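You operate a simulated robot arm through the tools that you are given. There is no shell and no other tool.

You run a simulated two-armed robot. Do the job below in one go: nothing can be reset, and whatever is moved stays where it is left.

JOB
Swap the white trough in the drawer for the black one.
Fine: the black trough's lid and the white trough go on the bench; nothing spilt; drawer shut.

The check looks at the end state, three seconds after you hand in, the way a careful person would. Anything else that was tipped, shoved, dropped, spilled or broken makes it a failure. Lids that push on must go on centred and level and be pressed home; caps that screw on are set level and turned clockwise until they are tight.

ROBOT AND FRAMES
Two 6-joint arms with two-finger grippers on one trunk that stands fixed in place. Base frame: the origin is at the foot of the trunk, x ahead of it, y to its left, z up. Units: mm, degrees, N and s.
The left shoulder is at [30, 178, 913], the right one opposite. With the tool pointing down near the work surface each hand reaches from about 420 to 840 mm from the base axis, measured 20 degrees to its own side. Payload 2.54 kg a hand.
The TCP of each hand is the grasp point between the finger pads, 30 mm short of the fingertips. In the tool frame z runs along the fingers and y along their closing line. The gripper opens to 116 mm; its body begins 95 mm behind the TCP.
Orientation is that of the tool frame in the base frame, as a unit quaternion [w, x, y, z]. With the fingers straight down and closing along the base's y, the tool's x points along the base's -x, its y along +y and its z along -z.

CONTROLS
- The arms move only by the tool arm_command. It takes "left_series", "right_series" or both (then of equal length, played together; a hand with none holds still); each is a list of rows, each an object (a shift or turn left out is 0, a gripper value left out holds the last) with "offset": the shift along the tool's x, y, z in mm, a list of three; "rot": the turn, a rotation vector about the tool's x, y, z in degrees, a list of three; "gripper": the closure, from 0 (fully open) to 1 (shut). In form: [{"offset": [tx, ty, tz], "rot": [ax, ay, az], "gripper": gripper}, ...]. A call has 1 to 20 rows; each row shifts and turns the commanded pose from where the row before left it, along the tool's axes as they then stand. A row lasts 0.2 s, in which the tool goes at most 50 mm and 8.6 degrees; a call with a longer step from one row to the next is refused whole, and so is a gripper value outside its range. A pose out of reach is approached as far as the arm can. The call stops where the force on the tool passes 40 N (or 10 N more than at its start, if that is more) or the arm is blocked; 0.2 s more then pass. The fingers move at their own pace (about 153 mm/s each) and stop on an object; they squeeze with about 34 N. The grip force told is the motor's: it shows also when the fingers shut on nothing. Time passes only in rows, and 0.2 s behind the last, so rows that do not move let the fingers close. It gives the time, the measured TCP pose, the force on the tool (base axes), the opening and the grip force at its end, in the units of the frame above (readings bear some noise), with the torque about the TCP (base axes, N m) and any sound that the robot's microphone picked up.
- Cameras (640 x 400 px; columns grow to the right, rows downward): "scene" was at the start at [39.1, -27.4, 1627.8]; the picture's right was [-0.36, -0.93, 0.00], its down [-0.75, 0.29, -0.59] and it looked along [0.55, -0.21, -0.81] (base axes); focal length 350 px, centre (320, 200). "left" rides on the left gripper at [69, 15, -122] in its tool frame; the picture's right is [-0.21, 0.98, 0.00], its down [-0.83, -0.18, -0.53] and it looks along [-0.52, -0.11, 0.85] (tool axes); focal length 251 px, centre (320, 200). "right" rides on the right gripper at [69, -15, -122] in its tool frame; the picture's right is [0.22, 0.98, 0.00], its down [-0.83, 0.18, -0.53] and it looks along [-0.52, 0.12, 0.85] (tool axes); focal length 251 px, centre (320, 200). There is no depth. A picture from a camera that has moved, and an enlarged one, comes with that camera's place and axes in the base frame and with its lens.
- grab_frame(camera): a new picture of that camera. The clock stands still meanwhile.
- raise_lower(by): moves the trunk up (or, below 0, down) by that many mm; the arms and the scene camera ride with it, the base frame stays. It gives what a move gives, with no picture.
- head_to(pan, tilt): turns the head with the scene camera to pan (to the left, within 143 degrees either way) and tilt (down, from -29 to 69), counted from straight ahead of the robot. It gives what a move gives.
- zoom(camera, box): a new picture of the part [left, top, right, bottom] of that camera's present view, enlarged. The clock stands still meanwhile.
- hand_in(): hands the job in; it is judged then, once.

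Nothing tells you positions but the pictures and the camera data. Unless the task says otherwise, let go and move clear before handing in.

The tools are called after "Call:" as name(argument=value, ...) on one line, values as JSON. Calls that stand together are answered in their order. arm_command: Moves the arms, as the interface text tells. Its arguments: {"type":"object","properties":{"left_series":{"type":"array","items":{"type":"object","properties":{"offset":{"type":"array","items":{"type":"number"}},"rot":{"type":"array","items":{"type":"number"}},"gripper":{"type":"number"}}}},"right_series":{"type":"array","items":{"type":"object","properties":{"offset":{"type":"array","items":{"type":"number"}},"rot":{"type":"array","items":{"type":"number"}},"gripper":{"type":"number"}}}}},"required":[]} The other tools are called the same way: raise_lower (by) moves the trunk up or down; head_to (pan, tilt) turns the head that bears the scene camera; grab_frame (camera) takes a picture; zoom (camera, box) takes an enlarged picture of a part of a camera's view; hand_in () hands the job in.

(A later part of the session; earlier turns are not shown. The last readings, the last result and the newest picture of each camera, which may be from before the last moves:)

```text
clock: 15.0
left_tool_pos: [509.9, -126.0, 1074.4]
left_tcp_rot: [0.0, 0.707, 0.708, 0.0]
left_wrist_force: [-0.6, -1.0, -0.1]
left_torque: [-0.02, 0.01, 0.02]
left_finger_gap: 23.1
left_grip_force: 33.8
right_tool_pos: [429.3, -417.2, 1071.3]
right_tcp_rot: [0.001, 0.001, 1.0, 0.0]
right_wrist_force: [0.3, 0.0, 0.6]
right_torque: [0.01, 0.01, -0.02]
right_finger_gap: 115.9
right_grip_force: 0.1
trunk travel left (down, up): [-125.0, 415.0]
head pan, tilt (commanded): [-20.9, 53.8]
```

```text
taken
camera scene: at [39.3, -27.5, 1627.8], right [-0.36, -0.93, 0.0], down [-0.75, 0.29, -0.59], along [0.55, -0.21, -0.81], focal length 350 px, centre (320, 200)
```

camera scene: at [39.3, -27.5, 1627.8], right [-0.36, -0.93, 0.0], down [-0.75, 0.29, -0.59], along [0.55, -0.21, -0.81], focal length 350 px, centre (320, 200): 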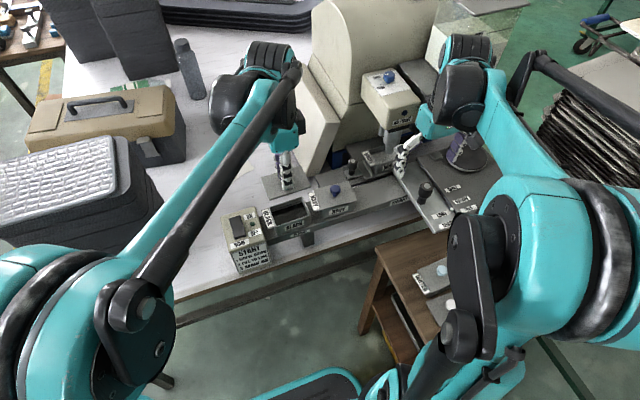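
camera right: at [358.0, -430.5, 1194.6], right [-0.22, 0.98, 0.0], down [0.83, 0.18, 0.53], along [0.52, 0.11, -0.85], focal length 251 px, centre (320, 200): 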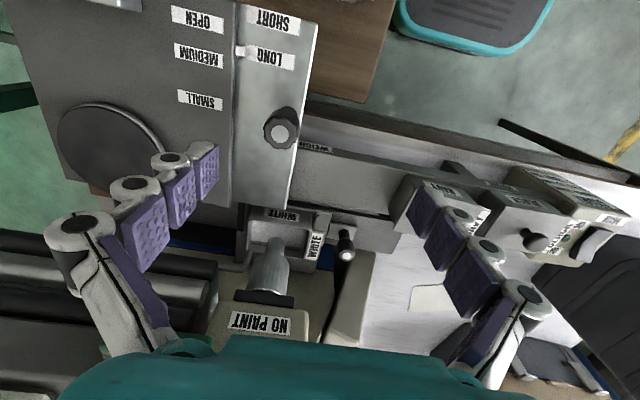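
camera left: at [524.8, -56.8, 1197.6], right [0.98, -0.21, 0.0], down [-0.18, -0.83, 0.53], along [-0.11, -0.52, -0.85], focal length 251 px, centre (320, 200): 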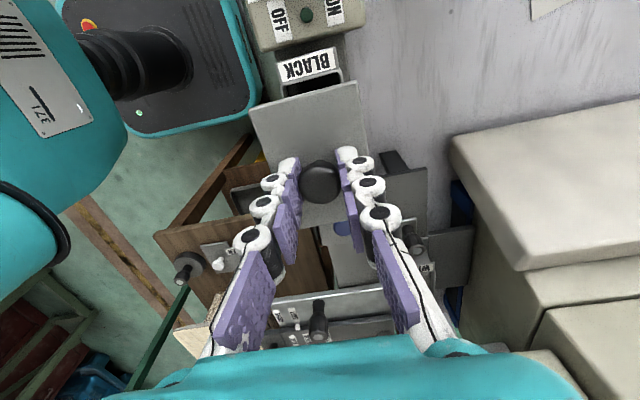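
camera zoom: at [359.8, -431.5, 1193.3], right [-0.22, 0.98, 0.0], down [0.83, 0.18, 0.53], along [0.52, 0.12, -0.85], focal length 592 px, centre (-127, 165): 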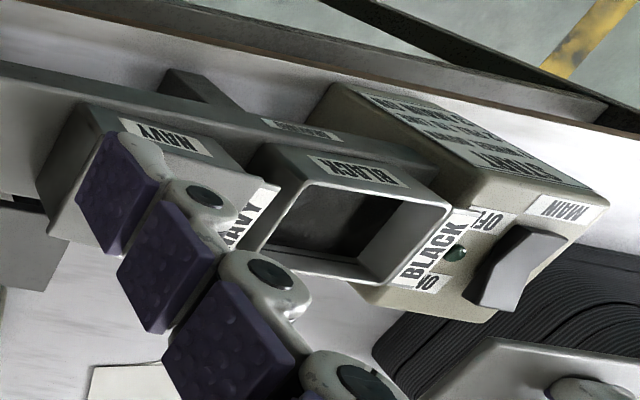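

The lid is clear and level, and the black trough stays upright on the rail. I'll carry the lid to the open bench near [650, 30] and stop well above the surface for a check.

Call:
arm_command(left_series=[{"offset": [31.2, 28, 0]}, {"offset": [31.2, 28, 0]}, {"offset": [31.2, 28, 0]}, {"offset": [31.2, 28, 0]}, {"offset": [31.2, 28, 0]}, {"offset": [0, 0, 40]}, {"offset": [0, 0, 40]}, {"offset": [0, 0, 40]}, {"offset": [0, 0, 40]}, {}])

Call:
grab_frame(camera="left")

Call:
grab_frame(camera="scene")

Call:
grab_frame(camera="right")

```text
clock: 17.2
left_tool_pos: [647.0, 28.6, 913.5]
left_tcp_rot: [0.001, 0.707, 0.707, 0.0]
left_wrist_force: [0.6, -0.6, -0.4]
left_torque: [-0.01, -0.01, 0.02]
left_finger_gap: 23.0
left_grip_force: 34.1
right_tool_pos: [427.4, -417.5, 1070.5]
right_tcp_rot: [0.0, 0.0, 1.0, 0.0]
right_wrist_force: [0.2, 0.3, 0.5]
right_torque: [-0.01, -0.02, 0.02]
right_finger_gap: 115.9
right_grip_force: 0.0
trunk travel left (down, up): [-125.0, 415.0]
head pan, tilt (commanded): [-20.9, 53.8]
```

```text
taken
camera left: at [662.4, 98.1, 1035.1], right [0.98, -0.21, 0.0], down [-0.18, -0.83, 0.53], along [-0.11, -0.52, -0.85], focal length 251 px, centre (320, 200)
```

left: 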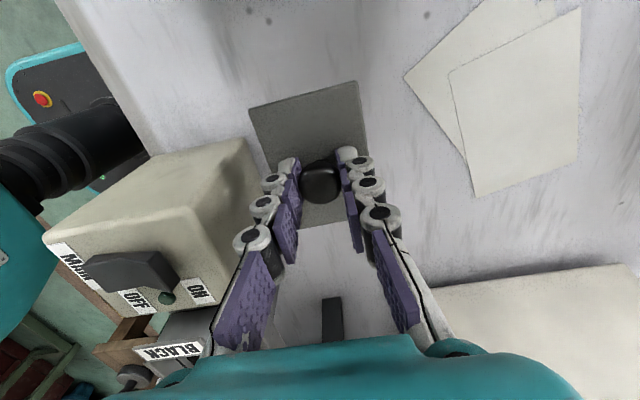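

```text
taken
camera scene: at [38.6, -27.4, 1627.8], right [-0.36, -0.93, 0.0], down [-0.75, 0.29, -0.59], along [0.55, -0.21, -0.81], focal length 350 px, centre (320, 200)
```

scene: 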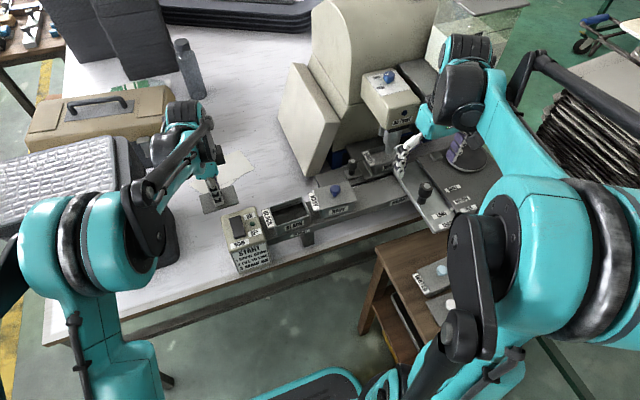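

```text
taken
camera right: at [359.3, -431.5, 1193.6], right [-0.22, 0.98, 0.0], down [0.83, 0.18, 0.53], along [0.52, 0.11, -0.85], focal length 251 px, centre (320, 200)
```

right: 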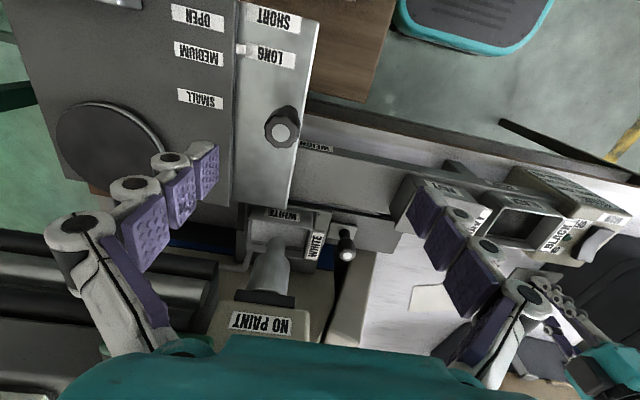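

The lid hangs level about 110 mm above clear bench, short of the papers. Before I lower it further I'll check that the left arm's elbow keeps clear of the black case.

Call:
zoom(camera="scene", box=[0, 80, 280, 320])

```text
1.67 times, centred on (140, 200) of scene
camera zoom: at [38.6, -27.4, 1627.8], right [-0.36, -0.93, 0.0], down [-0.75, 0.29, -0.59], along [0.55, -0.21, -0.81], focal length 584 px, centre (620, 200)
```

zoom: 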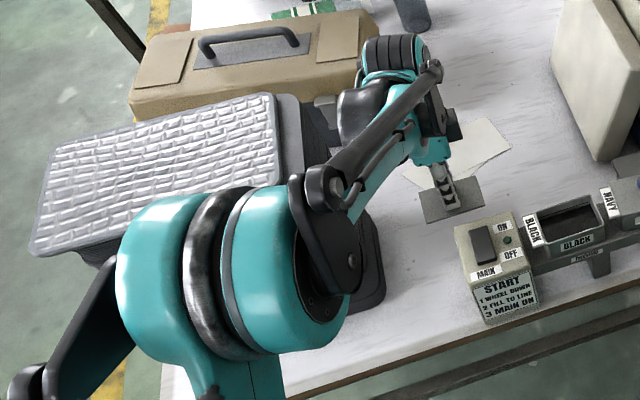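

The elbow and forearm are high above the case and toolbox, so the way down is clear. I'll lower the lid in shrinking steps and watch for a touch on the bench near TCP height 803.

Call:
arm_command(left_series=[{"offset": [0, 0, 35]}, {"offset": [0, 0, 35]}, {"offset": [0, 0, 20]}, {"offset": [0, 0, 8]}, {}])

Call:
grab_frame(camera="left")

Call:
grab_frame(camera="scene")

```text
clock: 18.3
left_tool_pos: [648.5, 29.6, 819.8]
left_tcp_rot: [0.001, 0.707, 0.707, 0.002]
left_wrist_force: [-3.7, 0.5, 25.6]
left_torque: [0.0, 0.19, -0.03]
left_finger_gap: 22.8
left_grip_force: 34.0
right_tool_pos: [426.9, -418.0, 1073.2]
right_tcp_rot: [0.001, -0.001, 1.0, 0.0]
right_wrist_force: [0.6, 0.7, 0.1]
right_torque: [0.0, 0.02, 0.01]
right_finger_gap: 116.0
right_grip_force: 0.1
trunk travel left (down, up): [-125.0, 415.0]
head pan, tilt (commanded): [-20.9, 53.8]
stopped in row 5 (left hand): the force on the tool passed its limit at 46 N (the readings are from after the stop); the commanded pose is now the measured one
```

```text
taken
camera left: at [663.3, 99.2, 941.3], right [0.98, -0.21, 0.0], down [-0.18, -0.83, 0.53], along [-0.11, -0.52, -0.85], focal length 251 px, centre (320, 200)
```

left: 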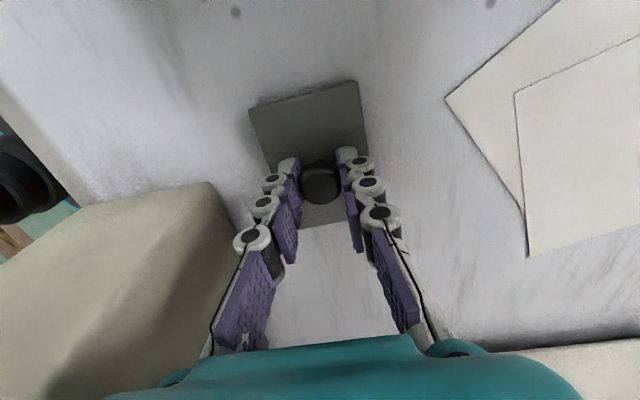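

```text
taken
camera scene: at [36.7, -27.6, 1628.2], right [-0.36, -0.93, 0.0], down [-0.75, 0.29, -0.59], along [0.55, -0.21, -0.81], focal length 350 px, centre (320, 200)
```

scene: 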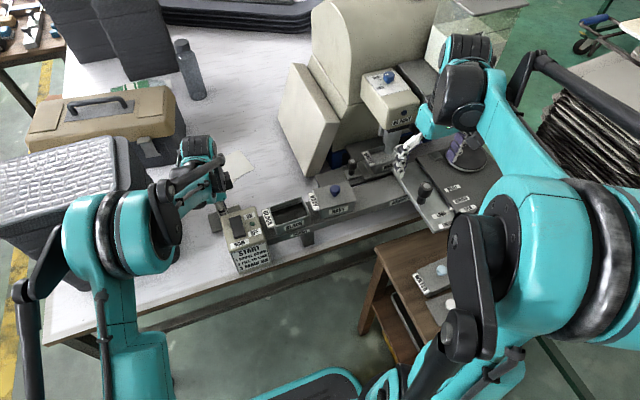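

The lid touched down at TCP height 820, with about 26 N of press on it. I'll back off a little to relieve it, then check the reading before opening.

Call:
arm_command(left_series=[{"offset": [0, 0, -1]}, {}])

Call:
zoom(camera="left", box=[220, 60, 420, 260])

Call:
zoom(camera="scene", box=[160, 120, 320, 260])

```text
clock: 18.9
left_tool_pos: [649.0, 30.4, 818.6]
left_tcp_rot: [0.001, 0.708, 0.707, 0.002]
left_wrist_force: [-3.6, 0.4, 20.6]
left_torque: [0.01, 0.15, -0.01]
left_finger_gap: 22.8
left_grip_force: 33.9
right_tool_pos: [429.0, -417.6, 1071.9]
right_tcp_rot: [0.001, -0.001, 1.0, 0.001]
right_wrist_force: [-0.9, -0.6, 1.0]
right_torque: [-0.03, -0.01, 0.0]
right_finger_gap: 116.1
right_grip_force: 0.0
trunk travel left (down, up): [-125.0, 415.0]
head pan, tilt (commanded): [-20.9, 53.8]
```

```text
2.00 times, centred on (320, 160) of left
camera zoom: at [663.2, 99.2, 941.3], right [0.98, -0.21, 0.01], down [-0.18, -0.83, 0.53], along [-0.11, -0.52, -0.85], focal length 503 px, centre (320, 280)
```

zoom: 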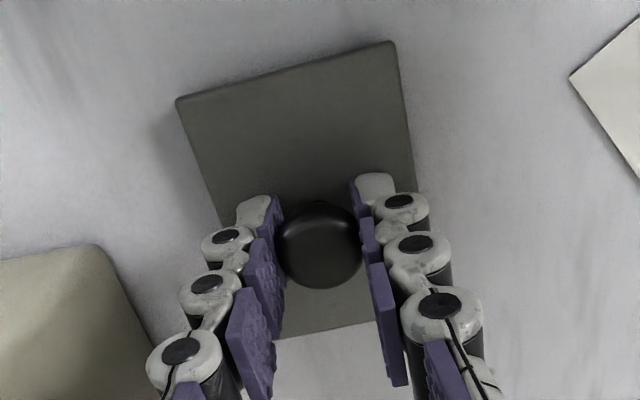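

```text
2.86 times, centred on (240, 190) of scene
camera zoom: at [36.4, -27.4, 1627.9], right [-0.36, -0.93, 0.0], down [-0.75, 0.29, -0.59], along [0.55, -0.21, -0.81], focal length 1001 px, centre (549, 229)
```

zoom: 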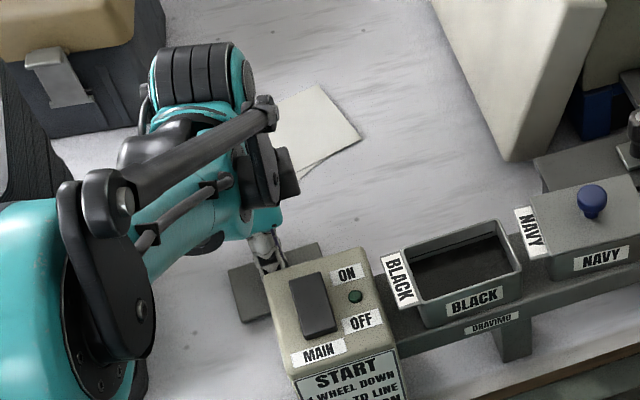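

The lid lies flat on the bench with its shadow close around it, and 20 N of press remains. I'll lift 3 mm more to unload it, then open the fingers.

Call:
arm_command(left_series=[{"offset": [0, 0, -1.5]}, {"offset": [0, 0, -1.5]}, {}])

```text
clock: 19.7
left_tool_pos: [650.1, 30.9, 821.0]
left_tcp_rot: [0.002, 0.707, 0.707, 0.002]
left_wrist_force: [0.1, -0.4, -0.2]
left_torque: [0.0, -0.02, -0.03]
left_finger_gap: 22.6
left_grip_force: 34.5
right_tool_pos: [428.7, -418.9, 1070.5]
right_tcp_rot: [-0.001, 0.0, 1.0, 0.0]
right_wrist_force: [-0.3, -0.6, -0.1]
right_torque: [-0.02, 0.0, 0.02]
right_finger_gap: 116.0
right_grip_force: 0.1
trunk travel left (down, up): [-125.0, 415.0]
head pan, tilt (commanded): [-20.9, 53.8]
```

The force is now zero, so the lid is at most a hair above the bench. I'll go back down 1 mm, open, and lift straight up.

Call:
arm_command(left_series=[{"offset": [0, 0, 1.2]}, {"gripper": 0.7}, {}, {"gripper": 0.3}, {}, {}])

Call:
zoom(camera="left", box=[220, 60, 420, 260])

```text
clock: 21.1
left_tool_pos: [649.3, 31.3, 819.4]
left_tcp_rot: [0.001, 0.707, 0.707, 0.001]
left_wrist_force: [-0.7, -0.4, -0.9]
left_torque: [0.01, -0.03, 0.01]
left_finger_gap: 81.1
left_grip_force: 0.0
right_tool_pos: [430.4, -417.8, 1071.3]
right_tcp_rot: [0.0, 0.0, 1.0, -0.001]
right_wrist_force: [0.3, 0.4, -0.6]
right_torque: [0.0, -0.01, 0.0]
right_finger_gap: 115.7
right_grip_force: 0.1
trunk travel left (down, up): [-125.0, 415.0]
head pan, tilt (commanded): [-20.9, 53.8]
```

```text
2.00 times, centred on (320, 160) of left
camera zoom: at [665.1, 99.5, 941.4], right [0.98, -0.21, 0.0], down [-0.18, -0.83, 0.53], along [-0.11, -0.52, -0.85], focal length 503 px, centre (320, 280)
```

zoom: 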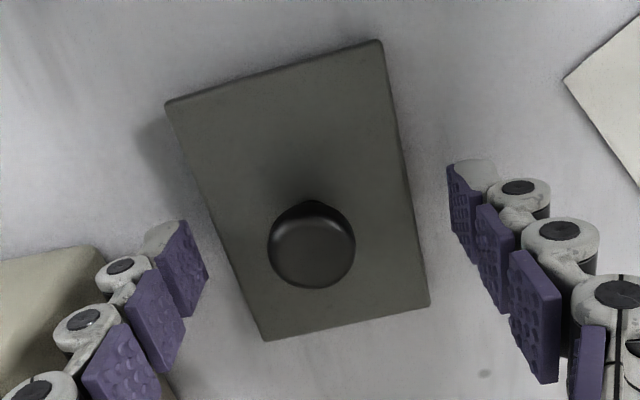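

The lid rests flat on the bench, free of the fingers. I'll raise the left hand and draw it back to its own side while the right hand goes up, across to y -300 and turns a quarter turn so its fingers also close along x.

Call:
arm_command(left_series=[{"offset": [0, 0, -30]}, {"offset": [0, 0, -45]}, {"offset": [0, 0, -45]}, {"offset": [0, 0, -45]}, {"offset": [0, 0, -45]}, {"offset": [0, 0, -45]}, {"offset": [0, 0, -45]}, {"offset": [0, 0, -45]}, {"offset": [35, -30, 0]}, {"offset": [35, -30, 0]}, {"offset": [35, -30, 0]}, {"offset": [35, -30, 0]}, {"offset": [35, -30, 0]}, {}, {}, {}], right_series=[{"offset": [0, 0, -48]}, {"offset": [0, 40, 0]}, {"offset": [0, 40, 0]}, {"offset": [0, 38, 0]}, {"rot": [0, 0, 8.2]}, {"rot": [0, 0, 8.2]}, {"rot": [0, 0, 8.2]}, {"rot": [0, 0, 8.2]}, {"rot": [0, 0, 8.2]}, {"rot": [0, 0, 8.2]}, {"rot": [0, 0, 8.2]}, {"rot": [0, 0, 8.2]}, {"rot": [0, 0, 8.2]}, {"rot": [0, 0, 8.2]}, {"rot": [0, 0, 8]}, {}])

Call:
grab_frame(camera="scene")

Call:
grab_frame(camera="right")

Call:
grab_frame(camera="left")

```text
clock: 24.5
left_tool_pos: [499.3, 204.4, 1166.4]
left_tcp_rot: [0.001, 0.707, 0.707, 0.001]
left_wrist_force: [1.7, 0.7, 1.2]
left_torque: [0.0, 0.01, -0.03]
left_finger_gap: 81.1
left_grip_force: 0.0
right_tool_pos: [429.6, -300.4, 1117.8]
right_tcp_rot: [0.001, 0.707, 0.708, 0.0]
right_wrist_force: [0.0, -0.3, -0.6]
right_torque: [0.02, 0.01, 0.01]
right_finger_gap: 116.0
right_grip_force: 0.0
trunk travel left (down, up): [-125.0, 415.0]
head pan, tilt (commanded): [-20.9, 53.8]
```

```text
taken
camera scene: at [39.5, -27.6, 1627.8], right [-0.36, -0.93, 0.0], down [-0.75, 0.29, -0.59], along [0.55, -0.21, -0.81], focal length 350 px, centre (320, 200)
```

scene: 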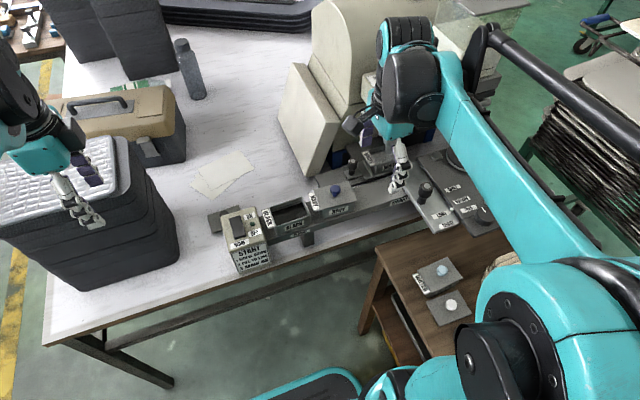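

```text
taken
camera right: at [413.8, -229.8, 1241.3], right [0.98, 0.21, 0.0], down [0.18, -0.83, 0.53], along [0.11, -0.52, -0.85], focal length 251 px, centre (320, 200)
```

right: 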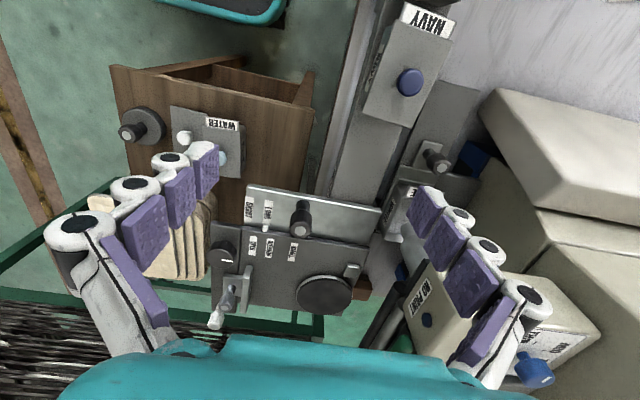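

```text
taken
camera left: at [513.9, 273.0, 1288.6], right [0.98, -0.21, 0.0], down [-0.18, -0.83, 0.53], along [-0.11, -0.52, -0.85], focal length 251 px, centre (320, 200)
```

left: 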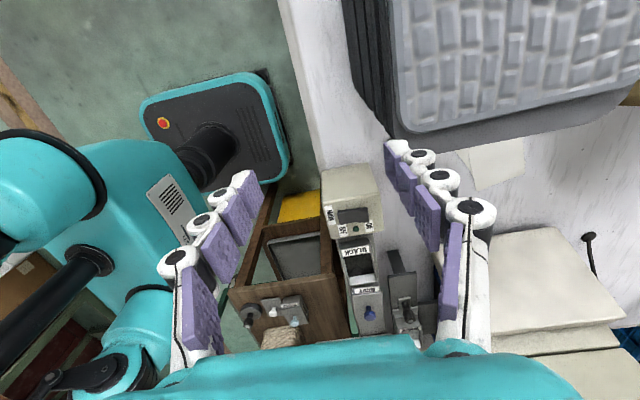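

The left hand is clear, and the right hand is turned with its camera looking along -y. I'll shift it toward +x over the bed for a close look at the tray's knob and the head box.

Call:
arm_command(right_series=[{"offset": [0, 40, 0]}, {"offset": [0, 40, 0]}, {"offset": [0, 40, 0]}, {"offset": [0, 40, 0]}, {}])

Call:
grab_frame(camera="right")

Call:
zoom(camera="right", box=[220, 60, 440, 280])

Call:
grab_frame(camera="scene")

Call:
zoom(camera="scene", box=[300, 60, 460, 220])

```text
clock: 25.7
left_tool_pos: [499.5, 203.6, 1166.0]
left_tcp_rot: [0.002, 0.707, 0.707, 0.002]
left_wrist_force: [-0.1, -1.0, 0.7]
left_torque: [-0.02, -0.04, 0.01]
left_finger_gap: 81.2
left_grip_force: 0.0
right_tool_pos: [588.6, -299.2, 1119.3]
right_tcp_rot: [0.0, 0.707, 0.707, 0.0]
right_wrist_force: [1.0, -0.6, -0.4]
right_torque: [0.04, -0.01, 0.0]
right_finger_gap: 115.9
right_grip_force: 0.1
trunk travel left (down, up): [-125.0, 415.0]
head pan, tilt (commanded): [-20.9, 53.8]
```

```text
taken
camera right: at [572.5, -228.9, 1241.3], right [0.98, 0.22, 0.0], down [0.18, -0.83, 0.53], along [0.12, -0.52, -0.85], focal length 251 px, centre (320, 200)
```

right: 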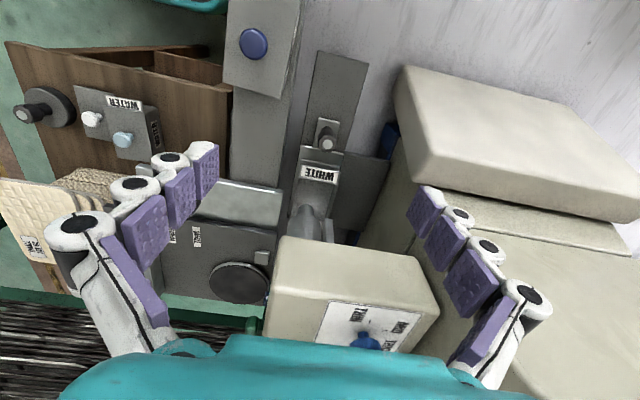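

```text
1.82 times, centred on (330, 170) of right
camera zoom: at [572.5, -228.9, 1241.3], right [0.98, 0.22, 0.0], down [0.18, -0.83, 0.53], along [0.12, -0.52, -0.85], focal length 457 px, centre (302, 254)
```

zoom: 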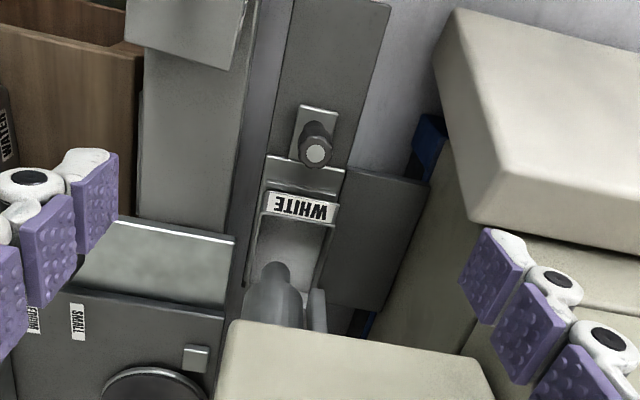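

```text
taken
camera scene: at [37.9, -27.2, 1627.8], right [-0.36, -0.93, 0.0], down [-0.75, 0.29, -0.59], along [0.55, -0.21, -0.81], focal length 350 px, centre (320, 200)
```

scene: 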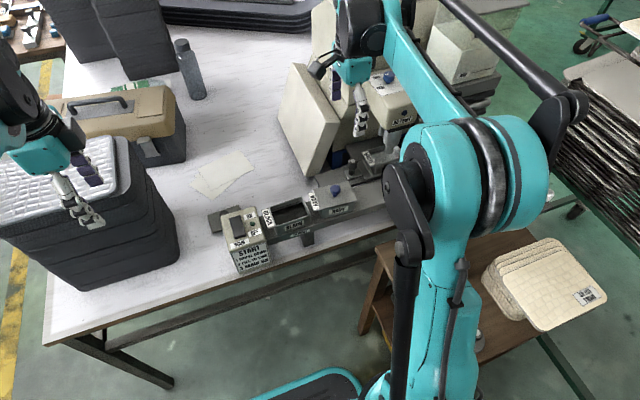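

```text
2.50 times, centred on (380, 140) of scene
camera zoom: at [37.9, -27.2, 1627.8], right [-0.36, -0.93, 0.0], down [-0.75, 0.29, -0.59], along [0.55, -0.21, -0.81], focal length 876 px, centre (170, 350)
```

zoom: 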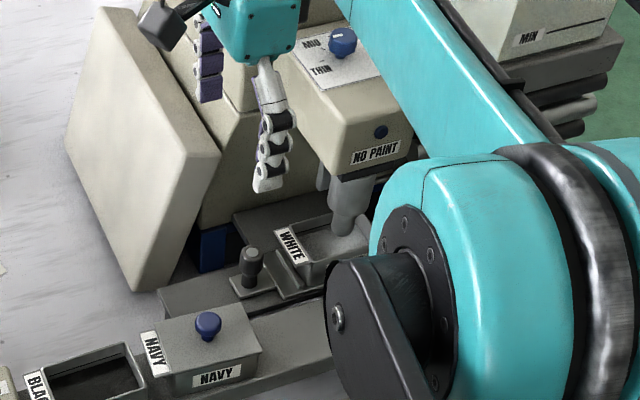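

The tray's knob is near [607, -338], top about z 924, and the head box's +y face is near y -390, which is close to where the hand would be. I'll tilt the right hand 20° so its body leans away from the box, pre-close the fingers partway and come down to just above the knob.

Call:
arm_command(right_series=[{"rot": [0, -7, 0], "gripper": 0.45}, {"rot": [0, -7, 0]}, {"rot": [0, -6, 0]}, {"offset": [6.7, 3.7, 38]}, {"offset": [6.7, 3.7, 38]}, {"offset": [6.7, 3.7, 38]}, {"offset": [5, 3.0, 27]}, {}])

Call:
grab_frame(camera="right")

Call:
zoom(camera="scene", box=[300, 80, 440, 200])

```text
clock: 27.5
left_tool_pos: [497.9, 203.2, 1168.0]
left_tcp_rot: [0.001, 0.707, 0.707, 0.001]
left_wrist_force: [-0.4, -0.1, -0.3]
left_torque: [0.0, 0.02, 0.02]
left_finger_gap: 81.0
left_grip_force: 0.0
right_tool_pos: [603.8, -326.2, 980.0]
right_tcp_rot: [0.123, 0.696, 0.697, -0.123]
right_wrist_force: [0.9, 1.0, 0.8]
right_torque: [0.01, 0.0, 0.01]
right_finger_gap: 64.0
right_grip_force: 0.1
trunk travel left (down, up): [-125.0, 415.0]
head pan, tilt (commanded): [-20.9, 53.8]
```

```text
taken
camera right: at [587.2, -217.3, 1070.1], right [0.98, 0.2, -0.07], down [0.18, -0.59, 0.78], along [0.12, -0.78, -0.62], focal length 251 px, centre (320, 200)
```

right: 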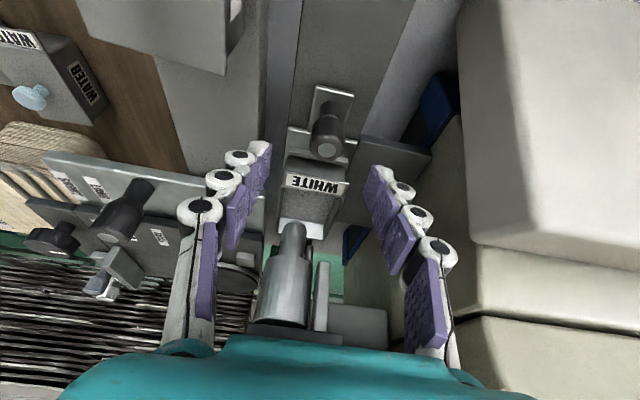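

```text
3.33 times, centred on (370, 140) of scene
camera zoom: at [38.9, -27.3, 1627.8], right [-0.36, -0.93, 0.0], down [-0.75, 0.29, -0.59], along [0.55, -0.21, -0.81], focal length 1168 px, centre (153, 400)
```

zoom: 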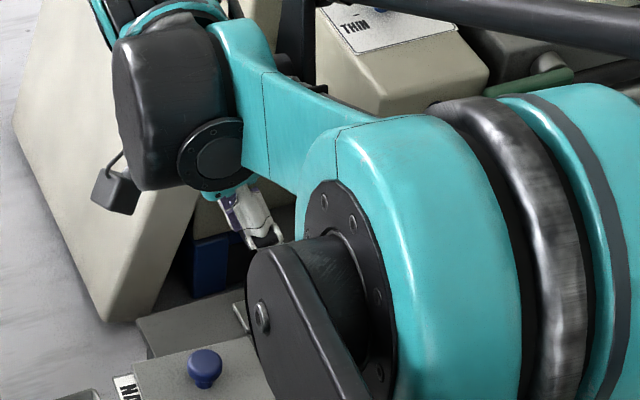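

The knob sits between the open fingers and nothing has touched. I'll go down the last 50 mm to grip it, with the fingertips staying above the knob's base plate.

Call:
arm_command(right_series=[{"offset": [3.5, 1.2, 17]}, {"offset": [3.5, 1.2, 15]}, {"offset": [2.5, 1, 11]}, {"offset": [2, 0.5, 7]}, {}])

Call:
grab_frame(camera="right")

Call:
zoom(camera="right", box=[220, 60, 440, 260])

```text
clock: 28.7
left_tool_pos: [497.6, 204.3, 1166.3]
left_tcp_rot: [0.001, 0.707, 0.707, 0.001]
left_wrist_force: [-0.3, -0.1, -0.5]
left_torque: [0.01, -0.01, 0.0]
left_finger_gap: 81.3
left_grip_force: 0.1
right_tool_pos: [607.2, -331.4, 927.2]
right_tcp_rot: [0.123, 0.696, 0.697, -0.122]
right_wrist_force: [0.4, 0.3, -0.7]
right_torque: [0.01, 0.0, 0.02]
right_finger_gap: 63.7
right_grip_force: 0.1
trunk travel left (down, up): [-125.0, 415.0]
head pan, tilt (commanded): [-20.9, 53.8]
```

```text
taken
camera right: at [591.4, -222.9, 1018.6], right [0.98, 0.2, -0.07], down [0.18, -0.59, 0.78], along [0.12, -0.78, -0.62], focal length 251 px, centre (320, 200)
```

right: 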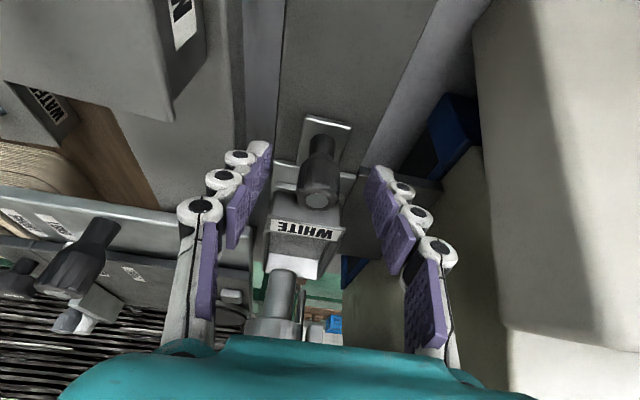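

```text
2.00 times, centred on (330, 160) of right
camera zoom: at [591.4, -222.9, 1018.6], right [0.98, 0.2, -0.07], down [0.18, -0.59, 0.78], along [0.12, -0.78, -0.62], focal length 503 px, centre (300, 280)
```

zoom: 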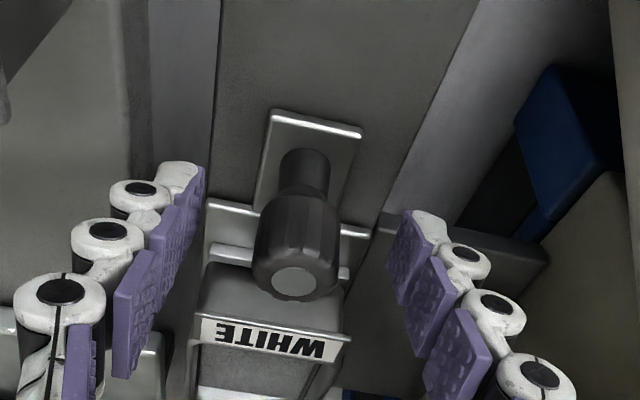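

The knob is centred between the pads, just in front of the white trough's label tab. I'll close on it and check the grip before pulling.

Call:
arm_command(right_series=[{"gripper": 0.7}, {"gripper": 1}, {}, {}])

Call:
grab_frame(camera="right")

```text
clock: 29.7
left_tool_pos: [499.0, 204.3, 1167.1]
left_tcp_rot: [0.001, 0.707, 0.707, 0.001]
left_wrist_force: [-1.1, -0.3, -0.1]
left_torque: [-0.03, -0.01, -0.01]
left_finger_gap: 81.3
left_grip_force: 0.0
right_tool_pos: [607.6, -330.2, 928.8]
right_tcp_rot: [0.122, 0.697, 0.696, -0.123]
right_wrist_force: [-2.6, 0.7, -1.8]
right_torque: [-0.04, 0.06, -0.01]
right_finger_gap: 24.5
right_grip_force: 44.9
trunk travel left (down, up): [-125.0, 415.0]
head pan, tilt (commanded): [-20.9, 53.8]
```

```text
taken
camera right: at [591.2, -222.8, 1018.8], right [0.98, 0.2, -0.07], down [0.18, -0.59, 0.78], along [0.12, -0.78, -0.62], focal length 251 px, centre (320, 200)
```

right: 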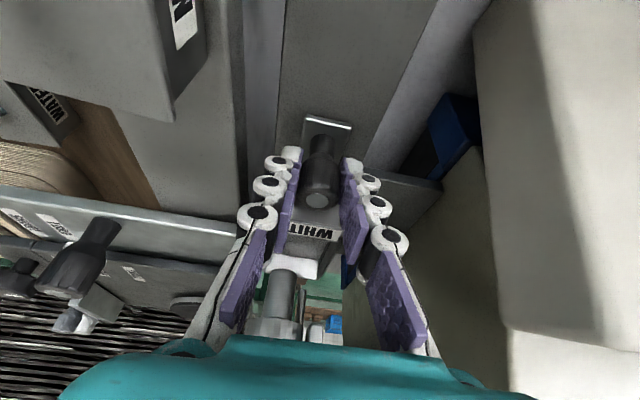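

The grip on the knob holds with a 24.5 mm gap. I'll pull gently toward +y by about 12 mm and watch the force and whether the tray follows.

Call:
arm_command(right_series=[{"offset": [2.82, -0.04, -1.03]}, {"offset": [2.82, -0.04, -1.03]}, {"offset": [2.82, -0.04, -1.03]}, {"offset": [2.82, -0.04, -1.03]}, {}])

Call:
grab_frame(camera="right")

```text
clock: 30.9
left_tool_pos: [497.3, 204.3, 1165.9]
left_tcp_rot: [0.001, 0.707, 0.708, 0.001]
left_wrist_force: [0.4, 0.0, 0.1]
left_torque: [-0.05, 0.05, 0.02]
left_finger_gap: 81.5
left_grip_force: 0.1
right_tool_pos: [607.1, -318.3, 927.2]
right_tcp_rot: [0.123, 0.696, 0.697, -0.123]
right_wrist_force: [1.4, -0.3, 5.0]
right_torque: [0.1, -0.05, -0.05]
right_finger_gap: 24.4
right_grip_force: 45.0
trunk travel left (down, up): [-125.0, 415.0]
head pan, tilt (commanded): [-20.9, 53.8]
```

```text
taken
camera right: at [591.1, -210.1, 1018.7], right [0.98, 0.2, -0.07], down [0.18, -0.59, 0.78], along [0.12, -0.78, -0.62], focal length 251 px, centre (320, 200)
```

right: 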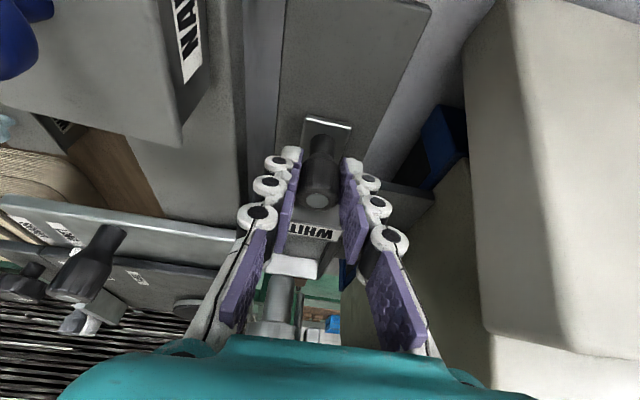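

The tray follows smoothly with only a few newtons. I'll pull 30 mm more, slowly, through the stretch where the trough's far wall passes beneath the nozzle.

Call:
arm_command(right_series=[{"offset": [3.76, -0.06, -1.37]}, {"offset": [3.76, -0.06, -1.37]}, {"offset": [3.76, -0.06, -1.37]}, {"offset": [3.76, -0.06, -1.37]}, {"offset": [3.76, -0.06, -1.37]}, {"offset": [3.76, -0.06, -1.37]}, {"offset": [3.76, -0.06, -1.37]}, {}])

Call:
grab_frame(camera="right")

Call:
zoom(camera="right", box=[220, 160, 400, 350])

```text
clock: 32.7
left_tool_pos: [499.2, 204.4, 1166.3]
left_tcp_rot: [0.002, 0.707, 0.707, 0.001]
left_wrist_force: [-0.3, 0.2, -0.2]
left_torque: [-0.01, 0.01, 0.01]
left_finger_gap: 81.0
left_grip_force: 0.0
right_tool_pos: [606.8, -289.5, 928.3]
right_tcp_rot: [0.123, 0.696, 0.697, -0.123]
right_wrist_force: [10.4, -0.4, 12.0]
right_torque: [-0.05, -0.22, 0.09]
right_finger_gap: 24.3
right_grip_force: 44.9
trunk travel left (down, up): [-125.0, 415.0]
head pan, tilt (commanded): [-20.9, 53.8]
```

```text
taken
camera right: at [591.0, -180.6, 1018.6], right [0.98, 0.2, -0.07], down [0.18, -0.59, 0.78], along [0.12, -0.78, -0.62], focal length 251 px, centre (320, 200)
```

right: 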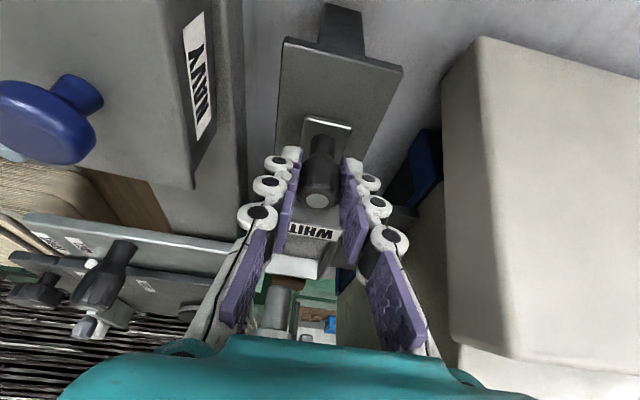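

```text
2.11 times, centred on (310, 255) of right
camera zoom: at [591.0, -180.6, 1018.6], right [0.98, 0.2, -0.07], down [0.18, -0.59, 0.78], along [0.12, -0.78, -0.62], focal length 529 px, centre (341, 84)
```

zoom: 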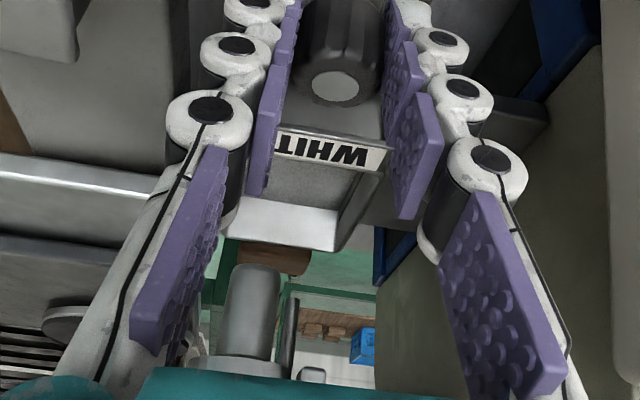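

The tray has come 41 mm and the nozzle is clear of the wall, but a 10 N sideways and 12 N downward load has built up. I'll ease the hand about 0.7 mm toward +x and 1 mm up, then keep pulling straight.

Call:
arm_command(right_series=[{"offset": [-0.34, 0.7, -0.94]}, {"offset": [3.76, 0, -1.37]}, {"offset": [3.76, 0, -1.37]}, {"offset": [3.76, 0, -1.37]}, {"offset": [3.76, 0, -1.37]}, {"offset": [3.76, 0, -1.37]}, {"offset": [3.76, 0, -1.37]}, {}])

Call:
grab_frame(camera="right")

```text
clock: 34.5
left_tool_pos: [498.8, 202.3, 1166.0]
left_tcp_rot: [0.002, 0.707, 0.708, 0.001]
left_wrist_force: [0.8, 0.1, 0.0]
left_torque: [-0.01, 0.02, 0.01]
left_finger_gap: 81.3
left_grip_force: 0.2
right_tool_pos: [606.3, -266.7, 927.1]
right_tcp_rot: [0.122, 0.697, 0.696, -0.123]
right_wrist_force: [-14.3, 0.4, -23.5]
right_torque: [0.05, 0.29, -0.11]
right_finger_gap: 24.5
right_grip_force: 45.3
trunk travel left (down, up): [-125.0, 415.0]
head pan, tilt (commanded): [-20.9, 53.8]
```

```text
taken
camera right: at [591.5, -158.2, 1018.9], right [0.98, 0.2, -0.07], down [0.18, -0.59, 0.78], along [0.11, -0.78, -0.62], focal length 251 px, centre (320, 200)
```

right: 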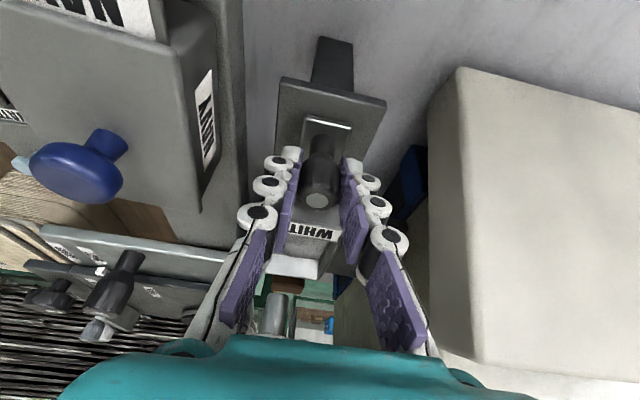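

The tray is now out 63 mm, and my correction overshot to about 14 N sideways and 23 N upward. I'll take back roughly half of it and pull 20 mm more, then check the readings.

Call:
arm_command(right_series=[{"offset": [0.22, -0.4, 0.61]}, {"offset": [3.76, -0.02, -1.37]}, {"offset": [3.76, -0.02, -1.37]}, {"offset": [3.76, -0.02, -1.37]}, {"offset": [3.76, -0.02, -1.37]}, {"offset": [3.76, -0.02, -1.37]}, {}])

Call:
grab_frame(camera="right")

Call:
grab_frame(camera="scene")

```text
clock: 36.1
left_tool_pos: [500.2, 203.5, 1166.2]
left_tcp_rot: [0.001, 0.707, 0.707, 0.001]
left_wrist_force: [0.1, 0.1, 0.1]
left_torque: [0.02, 0.0, -0.02]
left_finger_gap: 81.4
left_grip_force: 0.1
right_tool_pos: [608.1, -245.1, 927.7]
right_tcp_rot: [0.122, 0.696, 0.696, -0.123]
right_wrist_force: [-7.0, -0.8, -16.8]
right_torque: [-0.27, 0.15, -0.11]
right_finger_gap: 24.3
right_grip_force: 45.1
trunk travel left (down, up): [-125.0, 415.0]
head pan, tilt (commanded): [-20.9, 53.8]
```

```text
taken
camera right: at [591.3, -137.8, 1018.9], right [0.98, 0.2, -0.07], down [0.18, -0.59, 0.78], along [0.11, -0.78, -0.62], focal length 251 px, centre (320, 200)
```

right: 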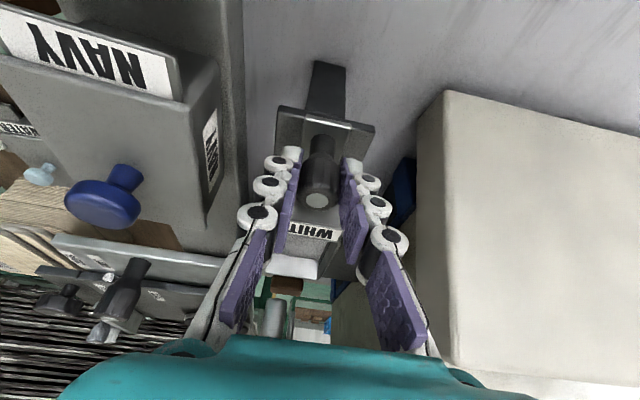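

```text
taken
camera scene: at [39.9, -28.1, 1627.7], right [-0.36, -0.93, 0.0], down [-0.75, 0.29, -0.59], along [0.55, -0.21, -0.81], focal length 350 px, centre (320, 200)
```

scene: 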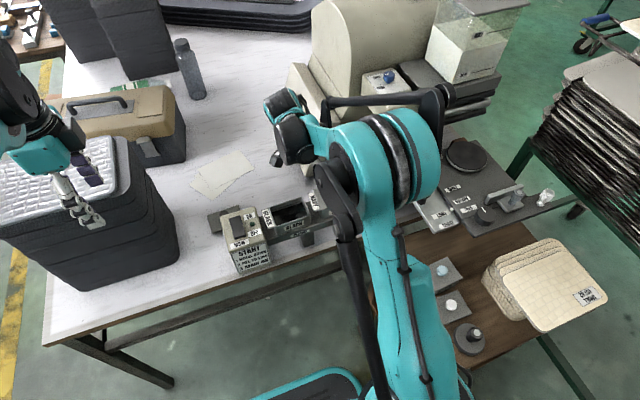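

The tray is out 85 mm and still slides freely, with the knob plate now level with the bed's end. I'll ease the upward load a little and pull about 16 mm more, watching for a stop.

Call:
arm_command(right_series=[{"offset": [0.17, -0.2, 0.47]}, {"offset": [3.76, -0.02, -1.37]}, {"offset": [3.76, -0.02, -1.37]}, {"offset": [3.76, -0.02, -1.37]}, {"offset": [3.76, -0.02, -1.37]}, {}])

Call:
grab_frame(camera="right")

```text
clock: 37.5
left_tool_pos: [498.5, 205.3, 1167.5]
left_tcp_rot: [0.001, 0.707, 0.707, 0.001]
left_wrist_force: [0.3, 0.3, 0.0]
left_torque: [0.0, -0.01, 0.03]
left_finger_gap: 81.3
left_grip_force: 0.1
right_tool_pos: [607.0, -229.6, 927.6]
right_tcp_rot: [0.124, 0.696, 0.697, -0.123]
right_wrist_force: [12.9, -0.6, 21.3]
right_torque: [-0.15, -0.27, 0.14]
right_finger_gap: 24.3
right_grip_force: 45.2
trunk travel left (down, up): [-125.0, 415.0]
head pan, tilt (commanded): [-20.9, 53.8]
```

```text
taken
camera right: at [590.8, -120.9, 1018.5], right [0.98, 0.2, -0.07], down [0.18, -0.59, 0.79], along [0.12, -0.78, -0.61], focal length 251 px, centre (320, 200)
```

right: 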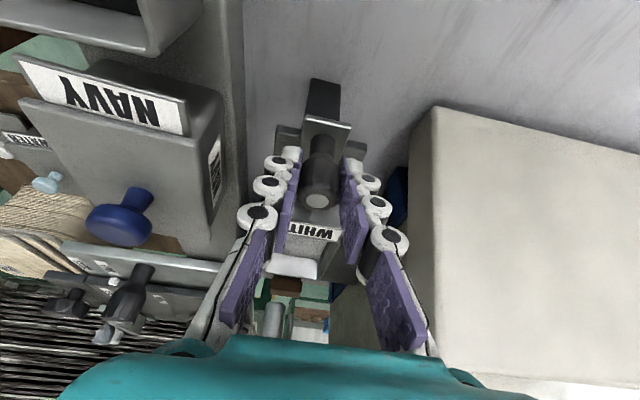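

The tray is out about 100 mm and hasn't met a stop yet. I'll relieve the load slightly and pull another 12 mm so the hand will have room beside the head box.

Call:
arm_command(right_series=[{"offset": [-0.14, 0.3, -0.4]}, {"offset": [3.76, 0, -1.37]}, {"offset": [3.76, 0, -1.37]}, {"offset": [3.76, 0, -1.37]}, {}])

Call:
grab_frame(camera="right")

```text
clock: 38.7
left_tool_pos: [498.7, 204.4, 1166.8]
left_tcp_rot: [0.001, 0.707, 0.707, 0.002]
left_wrist_force: [-0.6, -0.3, 0.0]
left_torque: [-0.01, 0.0, -0.03]
left_finger_gap: 81.1
left_grip_force: 0.1
right_tool_pos: [607.1, -216.1, 927.0]
right_tcp_rot: [0.122, 0.696, 0.697, -0.122]
right_wrist_force: [11.8, -0.1, 15.3]
right_torque: [-0.07, -0.26, 0.05]
right_finger_gap: 24.5
right_grip_force: 44.5
trunk travel left (down, up): [-125.0, 415.0]
head pan, tilt (commanded): [-20.9, 53.8]
```

```text
taken
camera right: at [591.1, -108.7, 1018.7], right [0.98, 0.2, -0.07], down [0.18, -0.59, 0.78], along [0.12, -0.78, -0.62], focal length 251 px, centre (320, 200)
```

right: 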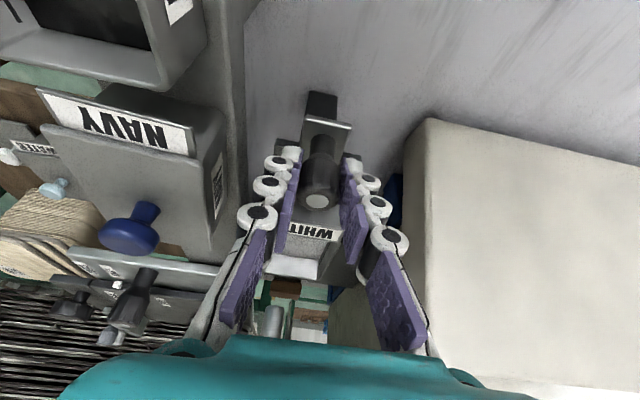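

The tray is out about 114 mm, so the white trough should now be centred near y -320, clear of the nozzle. I'll open the fingers, back off up along the tool axis and upright the hand to look down on the trough.

Call:
arm_command(right_series=[{"gripper": 0.6}, {"gripper": 0.45}, {}, {"offset": [0, 0, -20]}, {"offset": [0, 0, -35]}, {"offset": [0, 0, -45]}, {"offset": [0, 0, -45]}, {"rot": [0, 7, 0]}, {"rot": [0, 7, 0]}, {"rot": [0, 6, 0]}, {}])

Call:
grab_frame(camera="right")

Call:
grab_frame(camera="scene")

Call:
grab_frame(camera="left")

```text
clock: 41.1
left_tool_pos: [497.3, 205.2, 1165.9]
left_tcp_rot: [0.001, 0.707, 0.707, 0.002]
left_wrist_force: [-0.1, 0.0, 0.5]
left_torque: [0.02, -0.04, 0.0]
left_finger_gap: 81.1
left_grip_force: 0.1
right_tool_pos: [605.3, -166.0, 1064.5]
right_tcp_rot: [0.0, 0.706, 0.708, 0.001]
right_wrist_force: [0.6, -0.1, 0.1]
right_torque: [0.02, 0.03, -0.02]
right_finger_gap: 63.8
right_grip_force: 0.0
trunk travel left (down, up): [-125.0, 415.0]
head pan, tilt (commanded): [-20.9, 53.8]
```

```text
taken
camera right: at [590.5, -96.2, 1186.3], right [0.98, 0.22, 0.0], down [0.18, -0.83, 0.53], along [0.12, -0.52, -0.85], focal length 251 px, centre (320, 200)
```

right: 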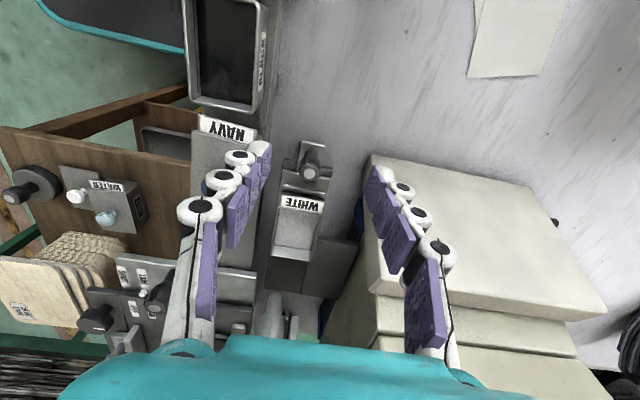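

```text
taken
camera scene: at [39.0, -26.7, 1627.8], right [-0.36, -0.93, 0.0], down [-0.75, 0.29, -0.59], along [0.55, -0.21, -0.81], focal length 350 px, centre (320, 200)
```

scene: 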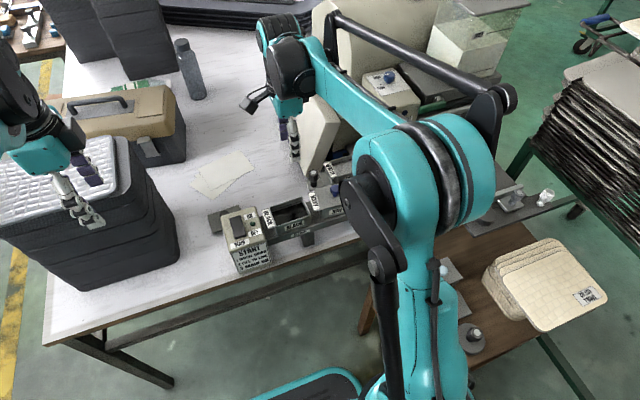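

```text
taken
camera left: at [513.6, 273.7, 1288.6], right [0.98, -0.21, 0.0], down [-0.18, -0.83, 0.53], along [-0.11, -0.52, -0.85], focal length 251 px, centre (320, 200)
```

left: 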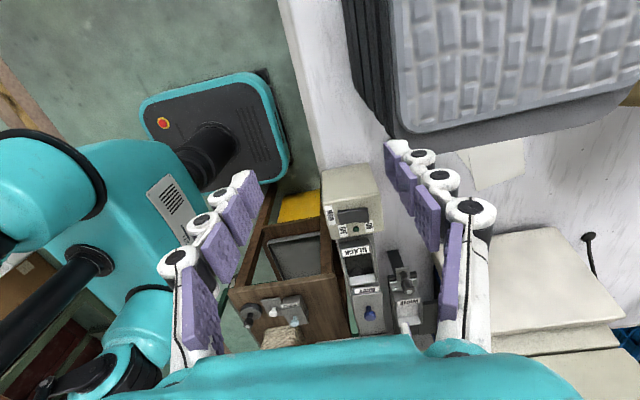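

The tray is out, the white trough is exposed and the black trough stands open beside NAVY. I'll open the right hand fully, move it over the white trough at a safe height and take an enlarged look.

Call:
arm_command(right_series=[{"offset": [0, 0, -20], "gripper": 0}, {"offset": [-40, 0, 0]}, {"offset": [-35, 0, 0]}, {}])

Call:
grab_frame(camera="right")

Call:
zoom(camera="right", box=[220, 60, 420, 260])

Call:
zoom(camera="left", box=[300, 180, 440, 350])

```text
clock: 42.1
left_tool_pos: [497.8, 204.8, 1166.3]
left_tcp_rot: [0.001, 0.707, 0.707, 0.001]
left_wrist_force: [-0.3, 0.4, 0.6]
left_torque: [-0.01, 0.01, 0.0]
left_finger_gap: 81.4
left_grip_force: 0.0
right_tool_pos: [607.9, -242.5, 1084.9]
right_tcp_rot: [0.0, 0.706, 0.708, -0.001]
right_wrist_force: [0.0, -0.4, -0.5]
right_torque: [0.01, 0.01, 0.03]
right_finger_gap: 116.0
right_grip_force: 0.0
trunk travel left (down, up): [-125.0, 415.0]
head pan, tilt (commanded): [-20.9, 53.8]
```

```text
taken
camera right: at [591.7, -172.5, 1206.8], right [0.98, 0.22, 0.0], down [0.18, -0.83, 0.53], along [0.12, -0.52, -0.85], focal length 251 px, centre (320, 200)
```

right: 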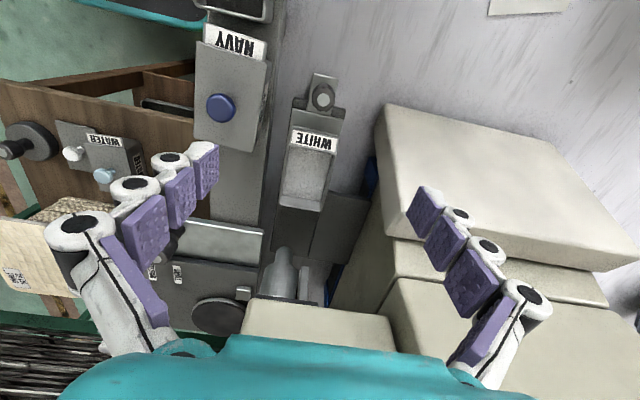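

```text
2.00 times, centred on (320, 160) of right
camera zoom: at [591.7, -172.5, 1206.8], right [0.98, 0.22, 0.0], down [0.18, -0.83, 0.53], along [0.12, -0.52, -0.85], focal length 503 px, centre (320, 280)
```

zoom: 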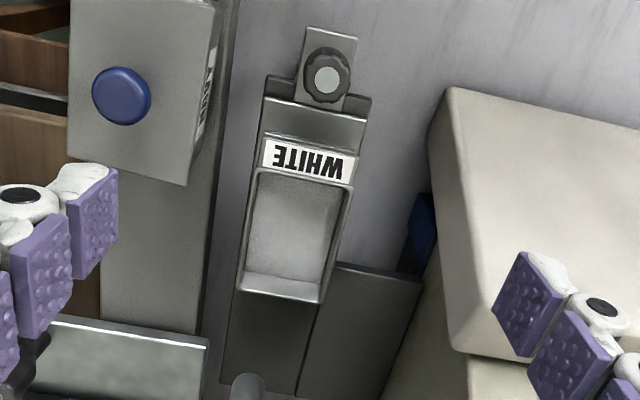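

```text
2.35 times, centred on (370, 265) of left
camera zoom: at [513.7, 273.4, 1288.6], right [0.98, -0.21, 0.0], down [-0.18, -0.83, 0.53], along [-0.11, -0.52, -0.85], focal length 592 px, centre (202, 47)
```

zoom: 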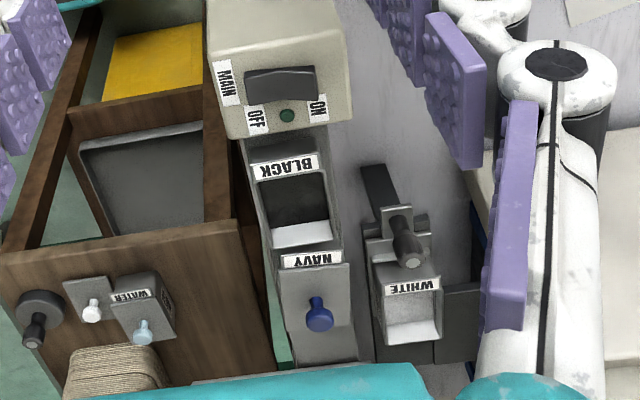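

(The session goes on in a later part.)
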